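You operate a simulated robot arm through the tools that you are given. There is no shell and no other tool. Be economical: measure what you need, move in short steps, check, and stop when the job is done.

The job below is to be done with a simulated robot arm. You get a single attempt, and the scene is never put back.

Task
Grind the gritty feet of both pots smooth on the plate.
Fine: stand each back where it stood on the short board.
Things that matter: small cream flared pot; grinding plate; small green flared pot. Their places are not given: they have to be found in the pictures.

It is judged by the outcome, as a careful person would: the job done as asked, and still so three seconds after it is handed in. It fails if anything else is knocked over, pushed out of place, dropped, spilled or broken.

Robot
A 5-joint arm with a two-finger parallel gripper, fixed in place. Base frame: the origin is at the foot of the arm, x ahead of it, y to its left, z up. Lengths are in cm, angles in rad, forces in N, time in s.
With the tool pointing down near the work surface it reaches from about 26 to 60 cm from the base axis. Its first joint turns from -1.152 to 1.152 rad. The tool tilts only in the upright plane through the base axis and itself; it spins freely about its own axis. Payload 1.57 kg.
The tool frame sits at the grasp point between the pads (the TCP): z along the fingers, y along the line on which they close. The tips reach 3 cm beyond it. Largest opening 8 cm; finger width 1.7, thickness 1.2; the body of the gripper, 4 by 8.2 cm, starts 8 cm behind the TCP.
Orientation is that of the tool frame in the base frame, as a unit quaternion [x, y, z, w]. With the fingers straight down and closing along the base's y, the tool's x points along the base's -x, its y along +y and its z along -z.

Tools
- The arm moves only by the tool move_arm. Its arguments are lists of equal length, an entry for each row: "slide": the shift along the base's x, y, z in cm, a list of three; "rotation": the turn, a rotation vector about the base's x, y, z in rad, a list of three; "hand": the opening, from 0 (shut) to 1 (fully open). In form: {"slide": [[tx, ty, tz], ...], "rotation": [[wx, wy, wz], ...], "hand": [hand, ...]}. A call has 1 to 10 rows; each row shifts and turns the commanded pose from where the row before left it. Rows are played at 5 a second. More than 5 cm and 0.15 rad between two rows, or a gripper value outside its range, and nothing of the call is played. Where a pose cannot be reached the arm comes as near as it can. A force on the tool above 40 N (or 10 N above the force at the start of the call, whichever is more), or a blocked arm, ends the call early, and 0.2 s more pass. The fingers move at their own pace (about 15.3 cm/s each) and stop on an object; they squeeze with about 42 N. The grip force told is the motor's: it shows also when the fingers shut on nothing. Time passes only in rows, and 0.2 s behind the last, so rows that do not move let the fingers close. It gives the time, the measured TCP pose, the force on the tool (base axes), the opening and the grip force at its end, in the units of the frame above (readings bear some noise).
- Cameras (640 x 400 px; columns grow to the right, rows downward): "scene" is fixed at [4.69, 39.95, 52.86]; the picture's right is [-0.67, -0.75, 0.00], its down [-0.39, 0.35, -0.85] and it looks along [0.63, -0.57, -0.53] (base axes); focal length 322 px, centre (320, 200). "wrist" rides on the gripper at [-3.2, 0, -7.8] in the tool frame; the picture's right is [0.00, -1.00, 0.00], its down [0.97, 0.00, -0.24] and it looks along [0.24, 0.00, 0.97] (tool axes); focal length 218 px, centre (320, 200).
- get_image(camera): a new picture of that camera. No time passes.
- locate(camera, pixels): for up to 12 pixels [column, row] of the newest picture of that camera ("zoom" is the newest enlarged one), the place [x, y, z] in the base frame of the surface seen there, good to about 0.3 cm. No time passes.
- close_up(camera, box): a new picture of the part [left, top, right, bottom] of that camera's present view, enlarged. No time passes.
- sign_off(): hands the job in; it is judged then, once.

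Work in short steps. Measure before you move; look again where a grasp or a placing could have gone wrong, and mend it. You have 80 turns and 46 pictures in all, those below and enlarged ones among them. Open the gripper and draw the arm clear of the work before you hand the job in, unless the task says otherwise; then end with one line.

The tools are called after "Request:" as a command line: name --argument value ..., lists and objects as JSON in quotes. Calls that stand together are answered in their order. move_arm: Moves the arm, as the interface text tells. Its arguments: {"type":"object","properties":{"slide":{"type":"array"},"rotation":{"type":"array"},"hand":{"type":"array"}},"required":["slide","rotation","hand"]} The other tools are called the same way: get_image (camera) takes a picture; locate (camera, pixels) gives the place of the surface under pixels of a picture; close_up (camera, box) takes an enlarged picture of a part of a camera's view; sign_off () hands the job in.

At the start:

```text
clock: 0.0
tool_pos: [39.0, 14.72, 29.24]
ee_rot: [0.0, 1.0, 0.0, 0.0]
wrist_force: [-0.3, -0.1, -0.6]
width: 8.0
grip_force: 0.1
```

scene: 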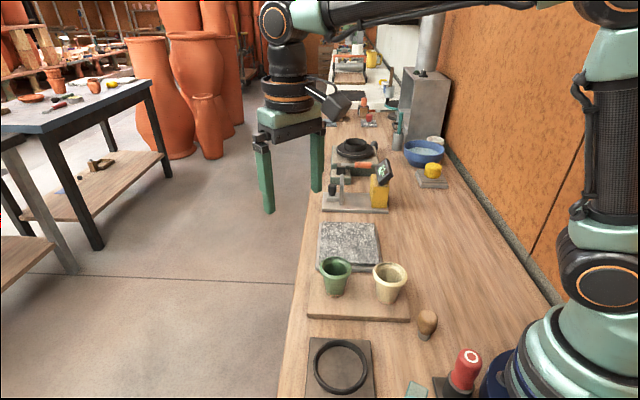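
wrist: 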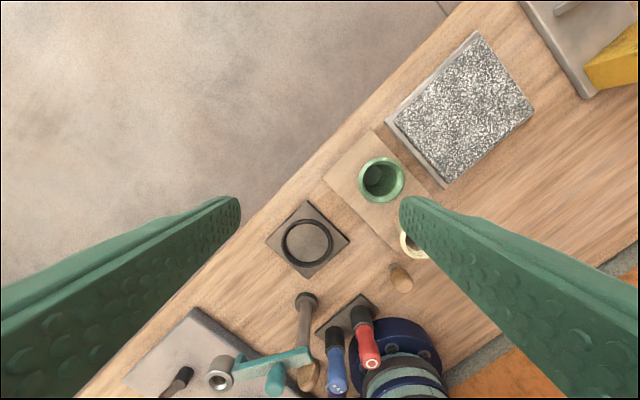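

The grinding plate is near (348,244), the green pot near (335,276), the cream pot near (389,282) in the scene picture. I enlarge that part to measure.

Request:
close_up --camera "scene" --box '[290, 210, 450, 330]'

Request:
locate --camera "scene" --pixels '[[322, 224], [376, 226], [381, 264], [320, 260], [349, 240], [309, 285], [308, 312], [408, 318], [409, 295], [362, 300], [427, 320], [340, 205]]'

```text
3.33 times, centred on (370, 270) of scene
```

zoom: 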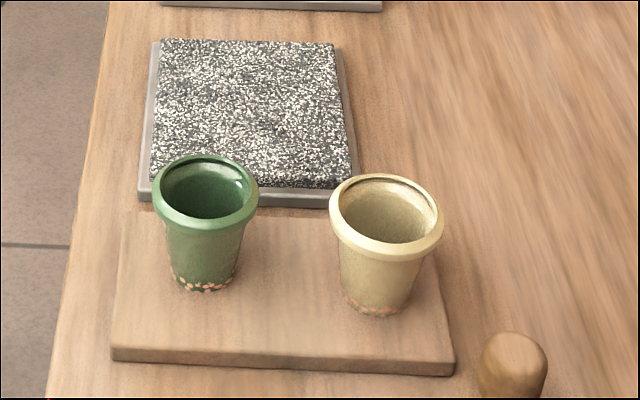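

```text
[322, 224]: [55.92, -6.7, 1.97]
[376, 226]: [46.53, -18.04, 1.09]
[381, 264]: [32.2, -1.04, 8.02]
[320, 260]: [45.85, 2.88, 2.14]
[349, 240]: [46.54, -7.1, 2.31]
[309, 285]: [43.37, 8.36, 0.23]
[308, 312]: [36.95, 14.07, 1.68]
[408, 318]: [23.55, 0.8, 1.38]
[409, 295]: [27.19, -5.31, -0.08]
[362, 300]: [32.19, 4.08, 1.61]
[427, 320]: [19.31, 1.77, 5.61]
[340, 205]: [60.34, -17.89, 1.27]
```

The enlarged view shows both pot rims, feet and the plate clearly; I locate points on them there.

Request:
locate --camera "zoom" --pixels '[[153, 188], [259, 193], [208, 157], [206, 228], [330, 205], [443, 220], [390, 177], [385, 257], [205, 288], [372, 312], [200, 260], [375, 285]]'

Request:
locate --camera "zoom" --pixels '[[162, 45], [332, 45], [346, 185], [154, 180], [250, 120], [115, 340], [450, 358], [280, 330], [145, 192], [70, 300], [515, 340], [430, 265]]'

Request:
locate --camera "wrist" --pixels '[[477, 36], [532, 106], [446, 183], [391, 122], [460, 110], [381, 159], [358, 180], [404, 180], [381, 203], [330, 180], [372, 133], [400, 278]]'

```text
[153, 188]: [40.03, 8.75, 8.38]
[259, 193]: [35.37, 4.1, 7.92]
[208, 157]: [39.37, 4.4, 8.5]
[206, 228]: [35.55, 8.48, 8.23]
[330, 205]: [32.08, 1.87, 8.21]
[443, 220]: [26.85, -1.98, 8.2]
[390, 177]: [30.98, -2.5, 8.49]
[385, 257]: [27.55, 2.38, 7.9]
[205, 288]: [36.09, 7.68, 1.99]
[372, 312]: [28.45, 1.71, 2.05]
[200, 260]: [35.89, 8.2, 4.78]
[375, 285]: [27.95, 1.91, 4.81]
```

```text
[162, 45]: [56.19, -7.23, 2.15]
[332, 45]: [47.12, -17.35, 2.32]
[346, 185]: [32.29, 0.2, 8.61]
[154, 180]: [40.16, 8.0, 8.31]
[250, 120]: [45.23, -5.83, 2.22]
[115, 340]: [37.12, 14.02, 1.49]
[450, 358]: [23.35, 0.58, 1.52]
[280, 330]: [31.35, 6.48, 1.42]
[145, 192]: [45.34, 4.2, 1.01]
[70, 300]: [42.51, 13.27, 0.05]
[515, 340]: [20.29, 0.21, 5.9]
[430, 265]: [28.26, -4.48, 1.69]
```

```text
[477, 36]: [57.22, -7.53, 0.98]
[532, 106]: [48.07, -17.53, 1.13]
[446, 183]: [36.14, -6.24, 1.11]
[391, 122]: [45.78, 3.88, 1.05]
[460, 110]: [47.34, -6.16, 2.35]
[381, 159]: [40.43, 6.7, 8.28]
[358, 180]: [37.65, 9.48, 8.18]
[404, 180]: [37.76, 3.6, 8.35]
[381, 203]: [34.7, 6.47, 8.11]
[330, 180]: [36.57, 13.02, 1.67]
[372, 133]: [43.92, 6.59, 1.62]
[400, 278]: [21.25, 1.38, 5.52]
```

Green rim is centred at about (37.65, 6.45), cream at (29.4, -0.05), rims at z≈8.3 and 6.2 cm wide; board top is 1.6 and grit top 2.3, centred near (46.5,-7). I move above the green pot, turning the closing line across the line between pots.

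Request:
move_arm --slide '[[-0.27, -1.65, -1.85], [-0.27, -1.65, -1.85], [-0.27, -1.65, -1.85], [-0.27, -1.66, -1.85], [-0.27, -1.66, -1.84], [0, 0, 0]]' --rotation '[[0, 0, 0.134], [0, 0, 0.134], [0, 0, 0.134], [0, 0, 0.134], [0, 0, 0.134], [0, 0, 0]]' --hand '[1, 1, 1, 1, 1, 1]'

Request:
get_image --camera "wrist"

```text
clock: 1.4
tool_pos: [37.65, 6.27, 20.02]
ee_rot: [-0.33, 0.944, 0.0, 0.0]
wrist_force: [0.6, 0.5, 0.4]
width: 8.0
grip_force: 0.1
```

```text
42 pictures are left
```

wrist: 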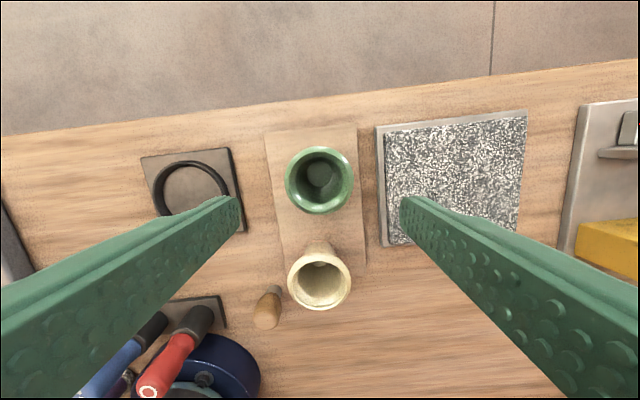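

The green rim spans (285..353, 147..214), the cream (287..352, 248..310). I measure both again.

Request:
locate --camera "wrist" --pixels '[[287, 181], [351, 181], [319, 149], [319, 211], [289, 281], [349, 281], [319, 252], [319, 308], [384, 128], [526, 112], [388, 245], [456, 180]]'

```text
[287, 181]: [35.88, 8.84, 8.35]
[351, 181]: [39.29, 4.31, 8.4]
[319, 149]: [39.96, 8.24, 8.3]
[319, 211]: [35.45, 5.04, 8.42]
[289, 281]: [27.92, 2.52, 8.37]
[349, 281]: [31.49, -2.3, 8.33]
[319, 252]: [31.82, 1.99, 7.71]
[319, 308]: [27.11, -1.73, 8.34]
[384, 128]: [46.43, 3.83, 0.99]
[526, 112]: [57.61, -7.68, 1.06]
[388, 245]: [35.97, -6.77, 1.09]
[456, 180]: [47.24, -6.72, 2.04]
```

Green centre refines to (37.65, 6.58), cream to (29.5, 0.05). I lower around the green rim to TCP z≈7.6.

Request:
move_arm --slide '[[0, 0.13, -2.5], [0, 0, -2.5], [0, 0, -2.5], [0, 0, -2], [0, 0, -1.5], [0, 0, -1.4], [0, 0, 0]]' --rotation '[[0, 0, 0], [0, 0, 0], [0, 0, 0], [0, 0, 0], [0, 0, 0], [0, 0, 0], [0, 0, 0]]' --hand '[1, 1, 1, 1, 1, 1, 1]'

Request:
close_up --camera "scene" --box '[290, 190, 450, 310]'

```text
clock: 3.0
tool_pos: [37.64, 6.55, 7.64]
ee_rot: [-0.329, 0.944, 0.0, 0.0]
wrist_force: [0.1, -0.3, 1.4]
width: 8.0
grip_force: 0.0
```

```text
3.33 times, centred on (370, 250) of scene
```

zoom: 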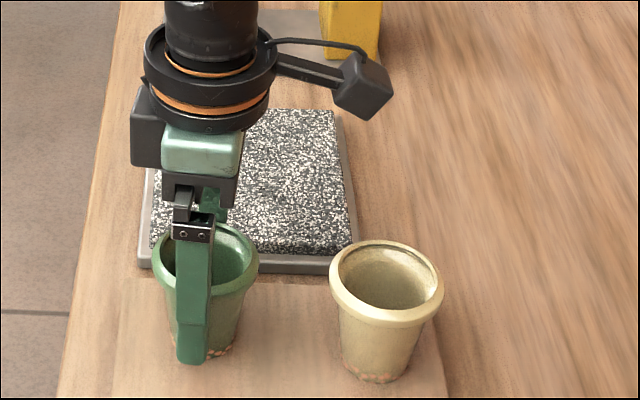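

The fingers straddle the green pot with no contact. I close and let the grip settle.

Request:
move_arm --slide '[[0, 0, 0], [0, 0, 0], [0, 0, 0], [0, 0, 0]]' --rotation '[[0, 0, 0], [0, 0, 0], [0, 0, 0], [0, 0, 0]]' --hand '[0.7, 0.6, 0.6, 0.6]'

```text
clock: 4.0
tool_pos: [37.65, 6.47, 7.74]
ee_rot: [-0.329, 0.944, 0.0, 0.0]
wrist_force: [0.3, 0.8, 0.3]
width: 6.2
grip_force: 42.3
```

Held at 6.2 cm with 42 N. I lift it clear.

Request:
move_arm --slide '[[0, 0, 0.8], [0, 0, 1.5], [0, 0, 1.7], [0, 0, 0]]' --rotation '[[0, 0, 0], [0, 0, 0], [0, 0, 0], [0, 0, 0]]' --hand '[0.6, 0.6, 0.6, 0.6]'

Request:
close_up --camera "scene" --box '[290, 190, 450, 310]'

```text
clock: 5.0
tool_pos: [37.37, 6.64, 11.7]
ee_rot: [-0.329, 0.944, 0.0, 0.0]
wrist_force: [-0.5, -0.5, -2.6]
width: 6.19
grip_force: 42.2
```

```text
3.33 times, centred on (370, 250) of scene
```

zoom: 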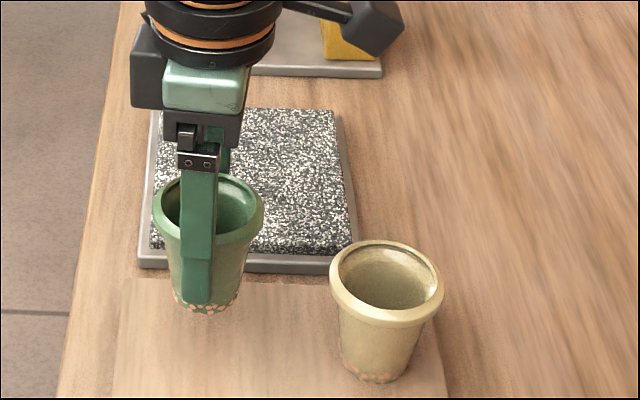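

The pot hangs level with its gritty foot at z≈5.6. I carry it over the plate centre (46.5,-6.8) and lower to just above.

Request:
move_arm --slide '[[1.5, -2.23, 0], [1.5, -2.23, 0], [1.5, -2.23, 0], [1.5, -2.23, 0], [1.5, -2.23, 0], [1.35, -2.23, 0], [0, 0, -1.3], [0, 0, -1.3], [0, 0, 0]]' --rotation '[[0, 0, 0], [0, 0, 0], [0, 0, 0], [0, 0, 0], [0, 0, 0], [0, 0, 0], [0, 0, 0], [0, 0, 0], [0, 0, 0]]' --hand '[0.6, 0.6, 0.6, 0.6, 0.6, 0.6, 0.6, 0.6, 0.6]'

Request:
close_up --camera "scene" --box '[290, 170, 450, 290]'

```text
clock: 7.0
tool_pos: [46.63, -6.7, 9.02]
ee_rot: [-0.328, 0.945, 0.0, 0.0]
wrist_force: [-0.5, -0.4, -1.6]
width: 6.22
grip_force: 41.7
```

```text
3.33 times, centred on (370, 230) of scene
```

zoom: 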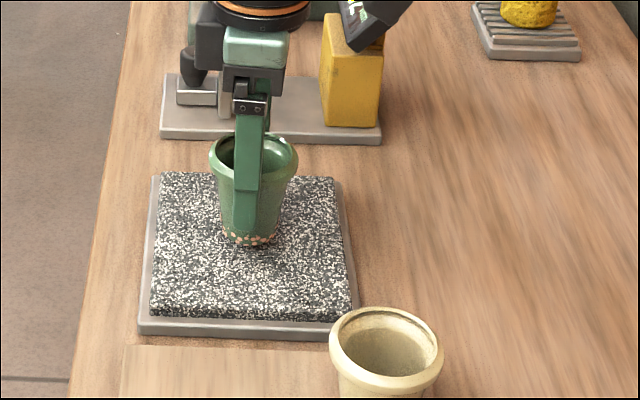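

The pot hovers just above the grit, well within it. I lower in small steps until contact shows.

Request:
move_arm --slide '[[0, 0, -0.2], [0, 0, -0.2], [0, 0, -0.15], [0, 0, -0.1], [0, 0, 0]]' --rotation '[[0, 0, 0], [0, 0, 0], [0, 0, 0], [0, 0, 0], [0, 0, 0]]' --hand '[0.6, 0.6, 0.6, 0.6, 0.6]'

```text
clock: 8.2
tool_pos: [46.62, -6.89, 8.25]
ee_rot: [-0.328, 0.945, 0.0, 0.0]
wrist_force: [-0.2, -0.4, -1.5]
width: 6.2
grip_force: 42.0
```

Request:
move_arm --slide '[[0, 0, -0.1], [0, 0, -0.1], [0, 0, 0]]' --rotation '[[0, 0, 0], [0, 0, 0], [0, 0, 0]]' --hand '[0.6, 0.6, 0.6]'

```text
clock: 9.0
tool_pos: [46.47, -6.83, 8.27]
ee_rot: [-0.329, 0.944, 0.0, 0.0]
wrist_force: [-5.0, 3.1, 15.5]
width: 6.18
grip_force: 42.7
```

Contact: 15 N up on the tool. I ease off slightly and twist the pot on the grit with small shifts.

Request:
move_arm --slide '[[0, 0, 0.05], [0.4, 0, 0], [0, -0.4, 0], [-0.4, 0, 0], [-0.4, 0, 0], [0, 0.4, 0], [0, 0.4, 0], [0.4, 0, 0], [0, -0.4, 0], [0, 0, 0]]' --rotation '[[0, 0, 0], [0, 0, 0.14], [0, 0, 0.14], [0, 0, 0.14], [0, 0, 0.14], [0, 0, -0.14], [0, 0, -0.14], [0, 0, -0.14], [0, 0, -0.14], [0, 0, 0]]' --hand '[0.6, 0.6, 0.6, 0.6, 0.6, 0.6, 0.6, 0.6, 0.6, 0.6]'

Request:
close_up --camera "scene" --box '[320, 190, 400, 250]'

```text
clock: 11.2
tool_pos: [46.34, -6.87, 8.09]
ee_rot: [-0.328, 0.945, -0.001, 0.0]
wrist_force: [1.3, 2.0, 1.4]
width: 6.17
grip_force: 41.7
```

```text
6.67 times, centred on (360, 220) of scene
```

zoom: 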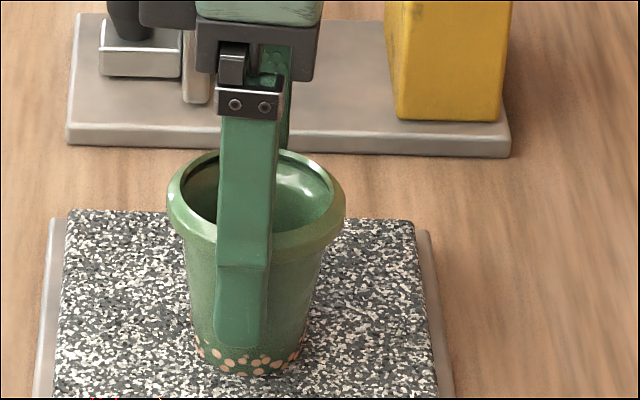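

Pot still upright, contact now light (~3 N) and the speckles remain. I press a little more and make wider strokes.

Request:
move_arm --slide '[[0, 0, -0.07], [0.8, 0, 0], [0.8, -0.5, 0], [-0.8, -0.5, 0], [-0.8, 0, 0], [-0.8, 0.5, 0], [-0.8, 0.5, 0], [0.8, 0.5, 0], [0.8, -0.5, 0], [0, 0, 0]]' --rotation '[[0, 0, 0], [0, 0, 0.14], [0, 0, 0.14], [0, 0, 0.14], [0, 0, 0.14], [0, 0, -0.14], [0, 0, -0.14], [0, 0, -0.14], [0, 0, -0.14], [0, 0, 0]]' --hand '[0.6, 0.6, 0.6, 0.6, 0.6, 0.6, 0.6, 0.6, 0.6, 0.6]'

Request:
close_up --camera "scene" --box '[320, 190, 400, 250]'

```text
clock: 13.4
tool_pos: [46.48, -6.81, 7.98]
ee_rot: [-0.329, 0.944, -0.001, 0.001]
wrist_force: [-2.9, 5.3, 14.1]
width: 6.17
grip_force: 42.2
```

```text
6.67 times, centred on (360, 220) of scene
```

zoom: 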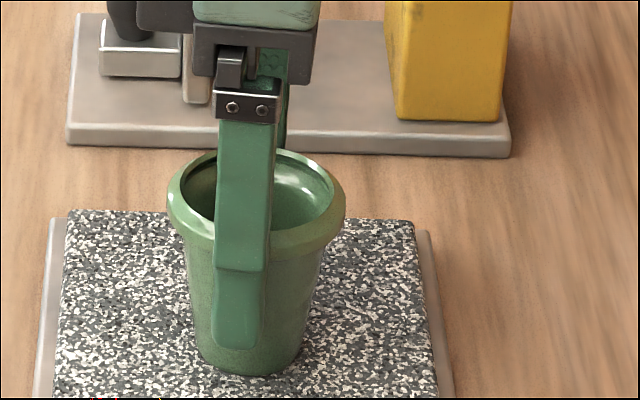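

The speckles are gone from the green foot. I lift and check that it's all smooth.

Request:
move_arm --slide '[[0, 0, 0.6], [0, 0, 1.3], [0, 0, 1.5], [0, 0, 0]]' --rotation '[[0, 0, 0], [0, 0, 0], [0, 0, 0], [0, 0, 0]]' --hand '[0.6, 0.6, 0.6, 0.6]'

Request:
close_up --camera "scene" --box '[310, 180, 410, 255]'

```text
clock: 14.4
tool_pos: [46.58, -6.77, 11.53]
ee_rot: [-0.329, 0.944, 0.0, 0.0]
wrist_force: [-1.1, 0.1, -0.8]
width: 6.15
grip_force: 42.0
```

```text
5.33 times, centred on (360, 218) of scene
```

zoom: 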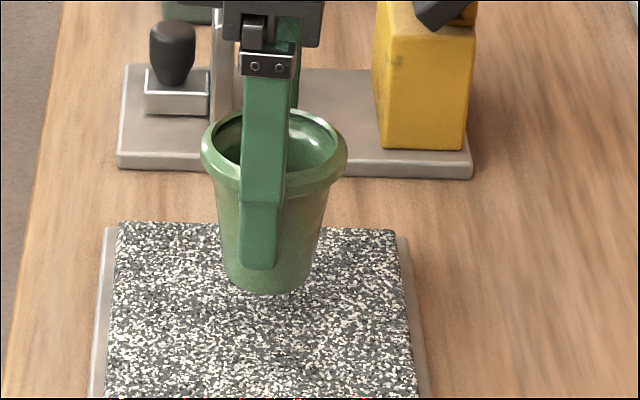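

Foot is smooth all round and the pot hangs level. I carry it back over its place and lower to just above the board.

Request:
move_arm --slide '[[-1.5, 2.23, 0], [-1.5, 2.23, 0], [-1.5, 2.23, 0], [-1.5, 2.23, 0], [-1.5, 2.23, 0], [-1.35, 2.23, 0], [0, 0, -1.5], [0, 0, -1.3], [0, 0, -0.7], [0, 0, 0]]' --rotation '[[0, 0, 0], [0, 0, 0], [0, 0, 0], [0, 0, 0], [0, 0, 0], [0, 0, 0], [0, 0, 0], [0, 0, 0], [0, 0, 0], [0, 0, 0]]' --hand '[0.6, 0.6, 0.6, 0.6, 0.6, 0.6, 0.6, 0.6, 0.6, 0.6]'

Request:
move_arm --slide '[[0, 0, -0.15], [0, 0, -0.15], [0, 0, 0]]' --rotation '[[0, 0, 0], [0, 0, 0], [0, 0, 0]]' --hand '[0.6, 0.6, 0.6]'

Request:
close_up --camera "scene" --box '[290, 230, 410, 320]'

```text
clock: 16.6
tool_pos: [37.74, 6.59, 8.16]
ee_rot: [-0.329, 0.944, 0.0, 0.0]
wrist_force: [0.1, 0.0, -0.5]
width: 6.18
grip_force: 41.6
```

```text
clock: 17.4
tool_pos: [37.73, 6.48, 7.78]
ee_rot: [-0.329, 0.944, 0.0, 0.0]
wrist_force: [-0.2, 0.3, -0.7]
width: 6.17
grip_force: 42.2
```

```text
4.44 times, centred on (350, 275) of scene
```

zoom: 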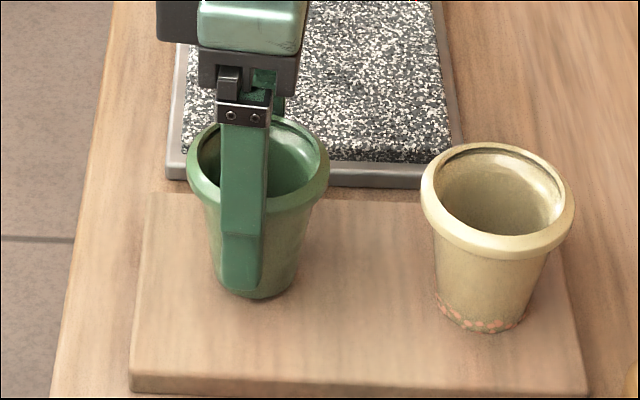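

Nearly touching, no contact yet (TCP z≈7.78). I lower further in small steps.

Request:
move_arm --slide '[[0, 0, -0.1], [0, 0, -0.1], [0, 0, 0]]' --rotation '[[0, 0, 0], [0, 0, 0], [0, 0, 0]]' --hand '[0.6, 0.6, 0.6]'

```text
clock: 18.2
tool_pos: [37.66, 6.5, 7.58]
ee_rot: [-0.329, 0.944, 0.0, 0.0]
wrist_force: [-0.2, 0.3, -0.9]
width: 6.15
grip_force: 41.6
```

Request:
move_arm --slide '[[0, 0, -0.08], [0, 0, -0.07], [0, 0, 0]]' --rotation '[[0, 0, 0], [0, 0, 0], [0, 0, 0]]' --hand '[0.6, 0.6, 0.6]'

```text
clock: 19.0
tool_pos: [37.7, 6.52, 7.42]
ee_rot: [-0.329, 0.944, 0.0, -0.001]
wrist_force: [-12.8, -0.4, 30.3]
width: 6.14
grip_force: 41.5
```

Contact with 30 N now; I ease up slightly, then open slowly in place.

Request:
move_arm --slide '[[0, 0, 0.07], [0, 0, 0], [0, 0, 0], [0, 0, 0], [0, 0, 0], [0, 0, 0]]' --rotation '[[0, 0, 0], [0, 0, 0], [0, 0, 0], [0, 0, 0], [0, 0, 0], [0, 0, 0]]' --hand '[0.6, 0.6, 0.8, 0.9, 1, 1]'

Request:
move_arm --slide '[[0, 0, 1.5], [0, 0, 2.5], [0, 0, 3], [0, 0, 3], [0, 0, 2.5], [0, 0, 0]]' --rotation '[[0, 0, 0], [0, 0, 0], [0, 0, 0], [0, 0, 0], [0, 0, 0], [0, 0, 0]]' --hand '[1, 1, 1, 1, 1, 1]'

Request:
get_image --camera "wrist"

Request:
locate --camera "wrist" --pixels '[[287, 181], [351, 181], [319, 149], [319, 211], [289, 281], [349, 281], [319, 252], [319, 308]]'

```text
clock: 20.4
tool_pos: [37.81, 6.47, 7.51]
ee_rot: [-0.329, 0.944, 0.001, 0.0]
wrist_force: [-0.1, -0.2, -0.5]
width: 8.01
grip_force: 0.0
```

```text
clock: 21.8
tool_pos: [37.65, 6.62, 19.85]
ee_rot: [-0.329, 0.944, 0.0, 0.0]
wrist_force: [-0.7, 0.3, -0.7]
width: 8.0
grip_force: 0.1
```

```text
34 pictures are left
```

wrist: 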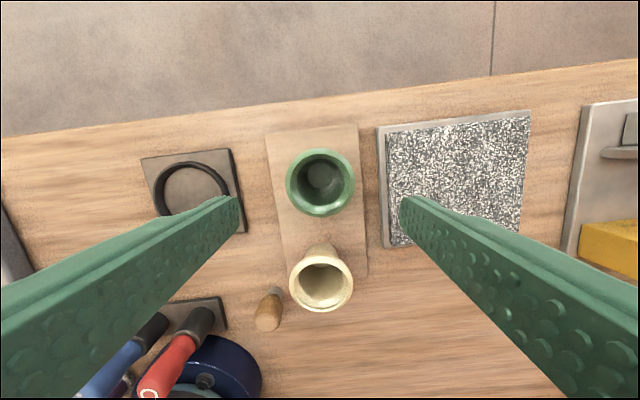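

```text
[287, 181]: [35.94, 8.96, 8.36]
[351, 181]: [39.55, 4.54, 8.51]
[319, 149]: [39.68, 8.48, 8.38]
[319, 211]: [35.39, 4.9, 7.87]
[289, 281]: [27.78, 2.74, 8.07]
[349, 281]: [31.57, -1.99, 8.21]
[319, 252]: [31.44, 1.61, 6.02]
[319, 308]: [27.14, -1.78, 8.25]
```

The green pot stands back within ~0.15 cm of its place. I move over the cream pot at (29.5, 0.05) at height and check the pose.

Request:
move_arm --slide '[[-1.63, -1.3, 0], [-1.63, -1.3, 0], [-1.63, -1.31, 0], [-1.63, -1.31, 0], [-1.63, -1.31, 0], [0, 0, 0]]' --rotation '[[0, 0, 0], [0, 0, 0], [0, 0, 0], [0, 0, 0], [0, 0, 0], [0, 0, 0]]' --hand '[1, 1, 1, 1, 1, 1]'

Request:
get_image --camera "wrist"

Request:
locate --camera "wrist" --pixels '[[287, 181], [351, 181], [319, 149], [319, 211]]'

```text
clock: 23.2
tool_pos: [29.43, 0.07, 19.77]
ee_rot: [-0.329, 0.944, 0.0, 0.0]
wrist_force: [-0.1, -0.6, 0.5]
width: 8.0
grip_force: 0.1
```

```text
33 pictures are left
```

wrist: 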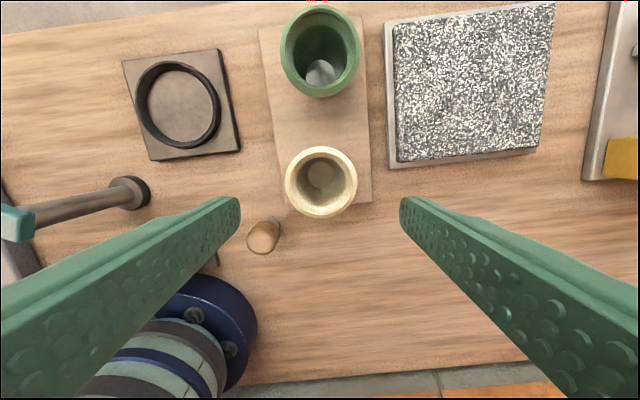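

```text
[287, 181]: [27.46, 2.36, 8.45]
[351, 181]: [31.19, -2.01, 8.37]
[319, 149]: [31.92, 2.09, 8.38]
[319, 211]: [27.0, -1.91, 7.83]
```

Cream centre reads (29.4, 0.1); aligned. Fingers clear the wooden knob; I lower and close.

Request:
move_arm --slide '[[-0.05, 0.04, -2.5], [0, 0, -2.5], [0, 0, -2.5], [0, 0, -2], [0, 0, -1.5], [0, 0, -1.47], [0, 0, 0]]' --rotation '[[0, 0, 0], [0, 0, 0], [0, 0, 0], [0, 0, 0], [0, 0, 0], [0, 0, 0], [0, 0, 0]]' --hand '[1, 1, 1, 1, 1, 1, 1]'

Request:
move_arm --slide '[[0, 0, 0], [0, 0, 0], [0, 0, 0], [0, 0, 0]]' --rotation '[[0, 0, 0], [0, 0, 0], [0, 0, 0], [0, 0, 0]]' --hand '[0.7, 0.6, 0.6, 0.6]'

Request:
close_up --camera "scene" --box '[310, 220, 450, 325]'

```text
clock: 24.8
tool_pos: [29.47, 0.13, 7.47]
ee_rot: [-0.329, 0.944, 0.0, -0.001]
wrist_force: [-0.4, 0.2, -0.2]
width: 8.01
grip_force: 0.1
```

```text
clock: 25.8
tool_pos: [29.52, 0.15, 7.58]
ee_rot: [-0.329, 0.944, -0.001, 0.0]
wrist_force: [1.2, 0.1, 0.2]
width: 6.44
grip_force: 41.9
```

```text
3.81 times, centred on (380, 272) of scene
```

zoom: 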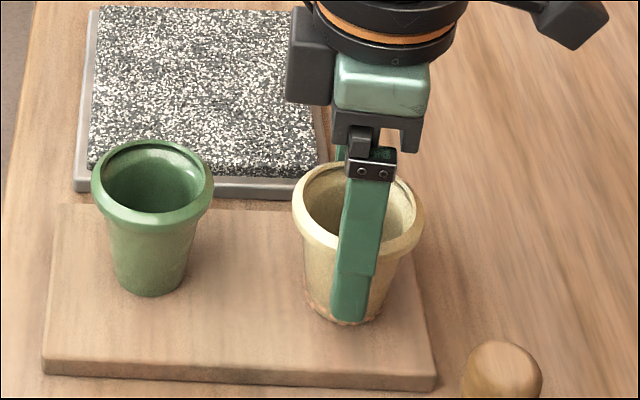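

Cream gripped at 6.44 cm. I lift it and check.

Request:
move_arm --slide '[[0, 0, 0.8], [0, 0, 1.5], [0, 0, 1.7], [0, 0, 0]]' --rotation '[[0, 0, 0], [0, 0, 0], [0, 0, 0], [0, 0, 0]]' --hand '[0.6, 0.6, 0.6, 0.6]'

Request:
move_arm --slide '[[2.13, -0.86, 0], [2.13, -0.86, 0], [2.13, -0.86, 0], [2.13, -0.86, 0], [2.13, -0.86, 0], [2.13, -0.86, 0], [2.13, -0.86, 0], [2.14, -0.87, 0], [0, 0, 0]]' --rotation '[[0, 0, 0], [0, 0, 0], [0, 0, 0], [0, 0, 0], [0, 0, 0], [0, 0, 0], [0, 0, 0], [0, 0, 0], [0, 0, 0]]' --hand '[0.6, 0.6, 0.6, 0.6, 0.6, 0.6, 0.6, 0.6, 0.6]'

Request:
move_arm --slide '[[0, 0, -1.3], [0, 0, -1.2], [0, 0, -0.4], [0, 0, -0.2], [0, 0, 0]]' --rotation '[[0, 0, 0], [0, 0, 0], [0, 0, 0], [0, 0, 0], [0, 0, 0]]' --hand '[0.6, 0.6, 0.6, 0.6, 0.6]'

Request:
close_up --camera "scene" --box '[310, 180, 410, 255]'

```text
clock: 26.8
tool_pos: [29.36, 0.12, 11.59]
ee_rot: [-0.329, 0.944, -0.001, 0.0]
wrist_force: [0.4, 1.3, -1.8]
width: 6.45
grip_force: 42.3
```

```text
clock: 28.8
tool_pos: [46.45, -6.86, 11.27]
ee_rot: [-0.329, 0.944, 0.0, 0.001]
wrist_force: [0.1, 0.5, -1.1]
width: 6.41
grip_force: 41.9
```

```text
clock: 30.0
tool_pos: [46.58, -6.8, 8.47]
ee_rot: [-0.329, 0.944, 0.0, -0.001]
wrist_force: [0.0, 0.2, -2.2]
width: 6.44
grip_force: 42.1
```

```text
5.33 times, centred on (360, 218) of scene
```

zoom: 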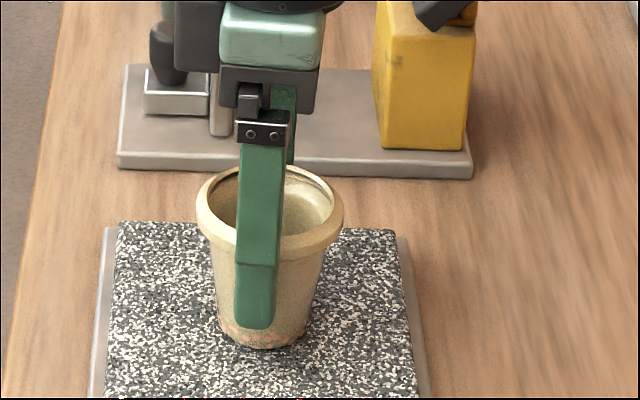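

Cream pot hangs just above the grit without contact (cmd z 8.5). I lower to contact.

Request:
move_arm --slide '[[0, 0, -0.1], [0, 0, -0.1], [0, 0, -0.08], [0, 0, 0]]' --rotation '[[0, 0, 0], [0, 0, 0], [0, 0, 0], [0, 0, 0]]' --hand '[0.6, 0.6, 0.6, 0.6]'

```text
clock: 31.0
tool_pos: [46.51, -6.76, 8.05]
ee_rot: [-0.329, 0.944, 0.0, 0.0]
wrist_force: [-1.8, -0.3, 2.8]
width: 6.45
grip_force: 42.1
```

Light contact (~5 N over hanging weight). I press slightly and stroke as with the green pot.

Request:
move_arm --slide '[[0, 0, -0.04], [0.8, 0, 0], [0.8, -0.5, 0], [-0.8, -0.5, 0], [-0.8, 0, 0], [-0.8, 0.5, 0], [-0.8, 0.5, 0], [0.8, 0.5, 0], [0.8, -0.5, 0], [0, 0, 0]]' --rotation '[[0, 0, 0], [0, 0, 0.14], [0, 0, 0.14], [0, 0, 0.14], [0, 0, 0.14], [0, 0, -0.14], [0, 0, -0.14], [0, 0, -0.14], [0, 0, -0.14], [0, 0, 0]]' --hand '[0.6, 0.6, 0.6, 0.6, 0.6, 0.6, 0.6, 0.6, 0.6, 0.6]'

Request:
close_up --camera "scene" --box '[310, 180, 410, 255]'

```text
clock: 33.2
tool_pos: [46.46, -6.91, 8.07]
ee_rot: [-0.328, 0.945, 0.0, 0.0]
wrist_force: [-4.0, 4.6, 12.0]
width: 6.42
grip_force: 42.2
```

```text
5.33 times, centred on (360, 218) of scene
```

zoom: 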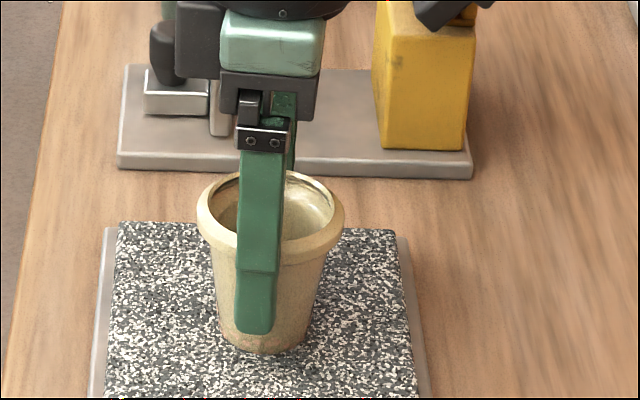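

Speckles appear gone. I lift and look closely at the foot.

Request:
move_arm --slide '[[0, 0, 0.6], [0, 0, 1.3], [0, 0, 1.5], [0, 0, 0]]' --rotation '[[0, 0, 0], [0, 0, 0], [0, 0, 0], [0, 0, 0]]' --hand '[0.6, 0.6, 0.6, 0.6]'

Request:
close_up --camera "scene" --box '[335, 190, 395, 240]'

```text
clock: 34.2
tool_pos: [46.43, -6.9, 11.49]
ee_rot: [-0.329, 0.944, 0.0, 0.001]
wrist_force: [0.4, -1.0, -1.4]
width: 6.42
grip_force: 41.9
```

```text
8.00 times, centred on (365, 215) of scene
```

zoom: 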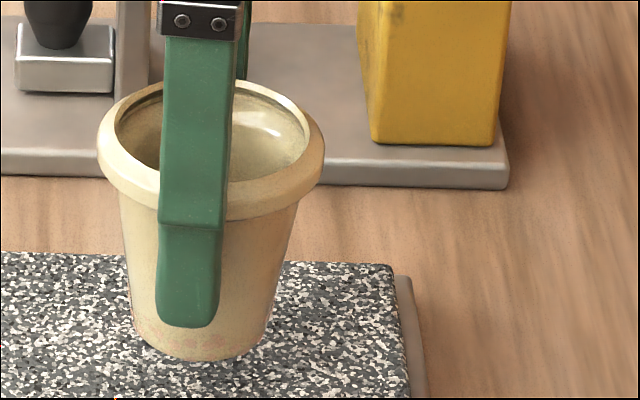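

Faint pink traces remain at (210,340) of the enlarged view. I go back down and grind another round.

Request:
move_arm --slide '[[0, 0, -1.5], [0, 0, -1.4], [0, 0, -0.3], [0, 0, -0.12], [0, 0, -0.08], [0, 0, 0]]' --rotation '[[0, 0, 0], [0, 0, 0], [0, 0, 0], [0, 0, 0], [0, 0, 0], [0, 0, 0]]' --hand '[0.6, 0.6, 0.6, 0.6, 0.6, 0.6]'

Request:
move_arm --slide '[[0, 0, -0.02], [0.8, 0, 0], [0.8, -0.5, 0], [-0.8, -0.5, 0], [-0.8, 0, 0], [-0.8, 0.5, 0], [-0.8, 0.5, 0], [0.8, 0.5, 0], [0.8, -0.5, 0], [0, 0, 0]]' --rotation '[[0, 0, 0], [0, 0, 0.14], [0, 0, 0.14], [0, 0, 0.14], [0, 0, 0.14], [0, 0, -0.14], [0, 0, -0.14], [0, 0, -0.14], [0, 0, -0.14], [0, 0, 0]]' --hand '[0.6, 0.6, 0.6, 0.6, 0.6, 0.6, 0.6, 0.6, 0.6, 0.6]'

Request:
move_arm --slide '[[0, 0, 0.6], [0, 0, 1.3], [0, 0, 1.5], [0, 0, 0]]' --rotation '[[0, 0, 0], [0, 0, 0], [0, 0, 0], [0, 0, 0]]' --hand '[0.6, 0.6, 0.6, 0.6]'

Request:
close_up --camera "scene" --box '[335, 190, 395, 240]'

Request:
close_up --camera "scene" --box '[305, 250, 365, 300]'

```text
clock: 35.6
tool_pos: [46.48, -6.95, 8.13]
ee_rot: [-0.329, 0.944, -0.001, 0.0]
wrist_force: [-2.8, -2.6, 8.3]
width: 6.44
grip_force: 41.8
```

```text
clock: 37.8
tool_pos: [46.58, -6.88, 8.1]
ee_rot: [-0.327, 0.945, 0.0, 0.0]
wrist_force: [-0.4, 0.1, -1.1]
width: 6.45
grip_force: 41.8
```

```text
clock: 38.8
tool_pos: [46.54, -6.92, 11.45]
ee_rot: [-0.329, 0.944, 0.0, 0.0]
wrist_force: [-0.1, 0.6, -1.5]
width: 6.42
grip_force: 42.1
```

```text
8.00 times, centred on (365, 215) of scene
```

zoom: 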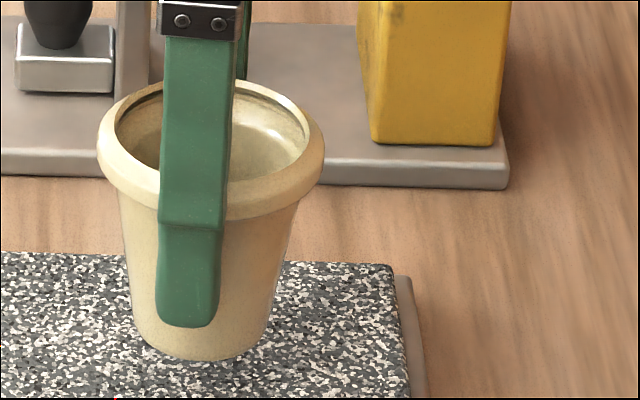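

```text
8.00 times, centred on (335, 275) of scene
```

zoom: 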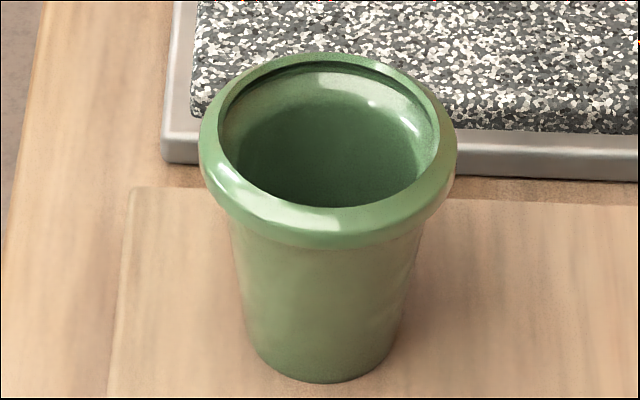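

The cream foot is clean now, and the green foot too. I carry the cream pot back over its place and lower to just above the board.

Request:
move_arm --slide '[[-2.13, 0.86, 0], [-2.13, 0.86, 0], [-2.13, 0.86, 0], [-2.13, 0.86, 0], [-2.13, 0.86, 0], [-2.13, 0.86, 0], [-2.13, 0.86, 0], [-2.14, 0.87, 0], [0, 0, 0]]' --rotation '[[0, 0, 0], [0, 0, 0], [0, 0, 0], [0, 0, 0], [0, 0, 0], [0, 0, 0], [0, 0, 0], [0, 0, 0], [0, 0, 0]]' --hand '[0.6, 0.6, 0.6, 0.6, 0.6, 0.6, 0.6, 0.6, 0.6]'

Request:
move_arm --slide '[[0, 0, -1.5], [0, 0, -1.3], [0, 0, -0.7], [0, 0, -0.2], [0, 0, -0.15], [0, 0, 0]]' --rotation '[[0, 0, 0], [0, 0, 0], [0, 0, 0], [0, 0, 0], [0, 0, 0], [0, 0, 0]]' --hand '[0.6, 0.6, 0.6, 0.6, 0.6, 0.6]'

Request:
close_up --camera "scene" --box '[330, 240, 440, 320]'

```text
clock: 40.8
tool_pos: [29.41, -0.03, 11.63]
ee_rot: [-0.329, 0.944, 0.0, 0.0]
wrist_force: [-0.1, -0.4, -0.2]
width: 6.42
grip_force: 41.8
```

```text
clock: 42.2
tool_pos: [29.41, 0.11, 7.67]
ee_rot: [-0.329, 0.944, 0.001, 0.0]
wrist_force: [-0.5, -0.1, -1.2]
width: 6.4
grip_force: 42.1
```

```text
5.00 times, centred on (385, 280) of scene
```

zoom: 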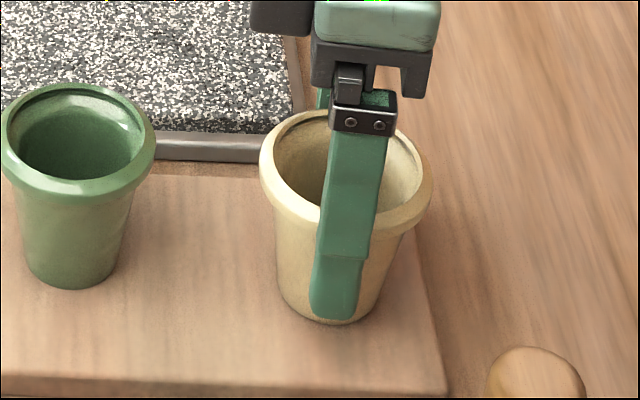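

Not yet touching (force -1.2). I lower in small steps.

Request:
move_arm --slide '[[0, 0, -0.08], [0, 0, -0.07], [0, 0, 0]]' --rotation '[[0, 0, 0], [0, 0, 0], [0, 0, 0]]' --hand '[0.6, 0.6, 0.6]'

```text
clock: 43.0
tool_pos: [29.45, -0.04, 7.52]
ee_rot: [-0.329, 0.944, -0.001, 0.0]
wrist_force: [-3.5, -2.2, 13.3]
width: 6.44
grip_force: 42.0
```

Contact at 13 N: the pot stands on the board. I open in place, then draw up and check.

Request:
move_arm --slide '[[0, 0, 0.02], [0, 0, 0], [0, 0, 0], [0, 0, 0], [0, 0, 0], [0, 0, 0]]' --rotation '[[0, 0, 0], [0, 0, 0], [0, 0, 0], [0, 0, 0], [0, 0, 0], [0, 0, 0]]' --hand '[0.6, 0.7, 0.85, 0.95, 1, 1]'

Request:
move_arm --slide '[[0, 0, 1.5], [0, 0, 2.5], [0, 0, 3], [0, 0, 3], [0, 0, 3], [0, 0, 3], [0, 0, 0], [0, 0, 0]]' --rotation '[[0, 0, 0], [0, 0, 0], [0, 0, 0], [0, 0, 0], [0, 0, 0], [0, 0, 0], [0, 0, 0], [0, 0, 0]]' --hand '[1, 1, 1, 1, 1, 1, 1, 1]'

Request:
close_up --camera "scene" --box '[290, 210, 450, 330]'

Request:
locate --camera "zoom" --pixels '[[330, 205], [443, 220], [390, 177], [385, 257], [153, 188], [259, 193], [208, 157], [206, 228]]'

```text
clock: 44.4
tool_pos: [29.32, 0.14, 7.5]
ee_rot: [-0.329, 0.944, 0.0, 0.0]
wrist_force: [0.6, -0.1, -0.2]
width: 7.99
grip_force: 0.1
```

```text
clock: 46.2
tool_pos: [29.56, 0.15, 23.58]
ee_rot: [-0.329, 0.944, 0.0, 0.001]
wrist_force: [0.0, 0.4, -0.8]
width: 8.03
grip_force: 0.1
```

```text
3.33 times, centred on (370, 270) of scene
```

zoom: 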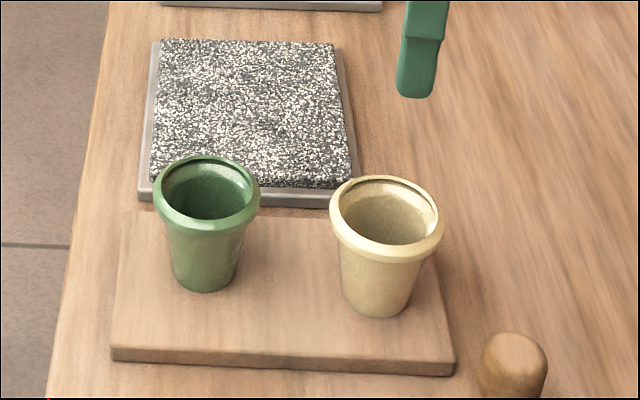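

```text
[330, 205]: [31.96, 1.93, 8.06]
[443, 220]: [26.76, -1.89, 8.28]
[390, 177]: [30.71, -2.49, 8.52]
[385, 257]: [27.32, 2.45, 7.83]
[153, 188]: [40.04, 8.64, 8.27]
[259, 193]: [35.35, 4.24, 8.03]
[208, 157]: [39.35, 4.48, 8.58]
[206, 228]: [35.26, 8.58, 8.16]
```

Both pots stand within a pixel or two of their original images, with smooth feet. I raise the arm further clear.

Request:
move_arm --slide '[[1.5, 2.5, 1.2], [1.5, 2.5, 1.2], [1.5, 2.5, 1.2], [1.5, 2.5, 1.2], [0, 0, 0]]' --rotation '[[0, 0, 0], [0, 0, 0], [0, 0, 0], [0, 0, 0], [0, 0, 0]]' --hand '[1, 1, 1, 1, 1]'

Request:
get_image --camera "scene"

```text
clock: 47.4
tool_pos: [35.4, 10.16, 28.34]
ee_rot: [-0.328, 0.945, 0.001, -0.001]
wrist_force: [0.3, 0.0, -1.1]
width: 8.0
grip_force: 0.1
```

```text
24 pictures are left
```

scene: 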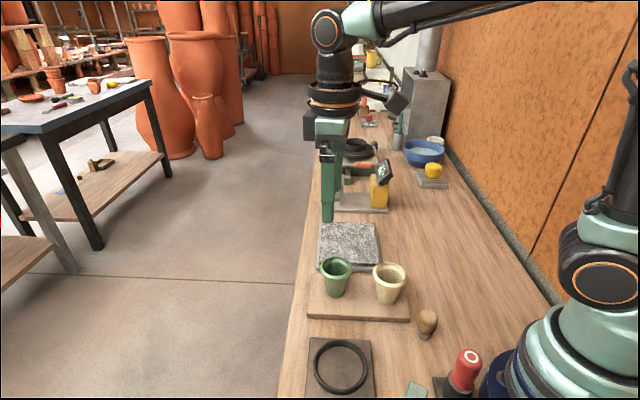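

Everything else is undisturbed and the arm is clear; I hand the job in.

Request:
sign_off

```text
The job is handed in.
```

I ground the feet of both pots on the plate until no grit showed in the pictures, then stood each back within about 0.2 cm of where it was on the short board; I could not see the far sides of the feet.
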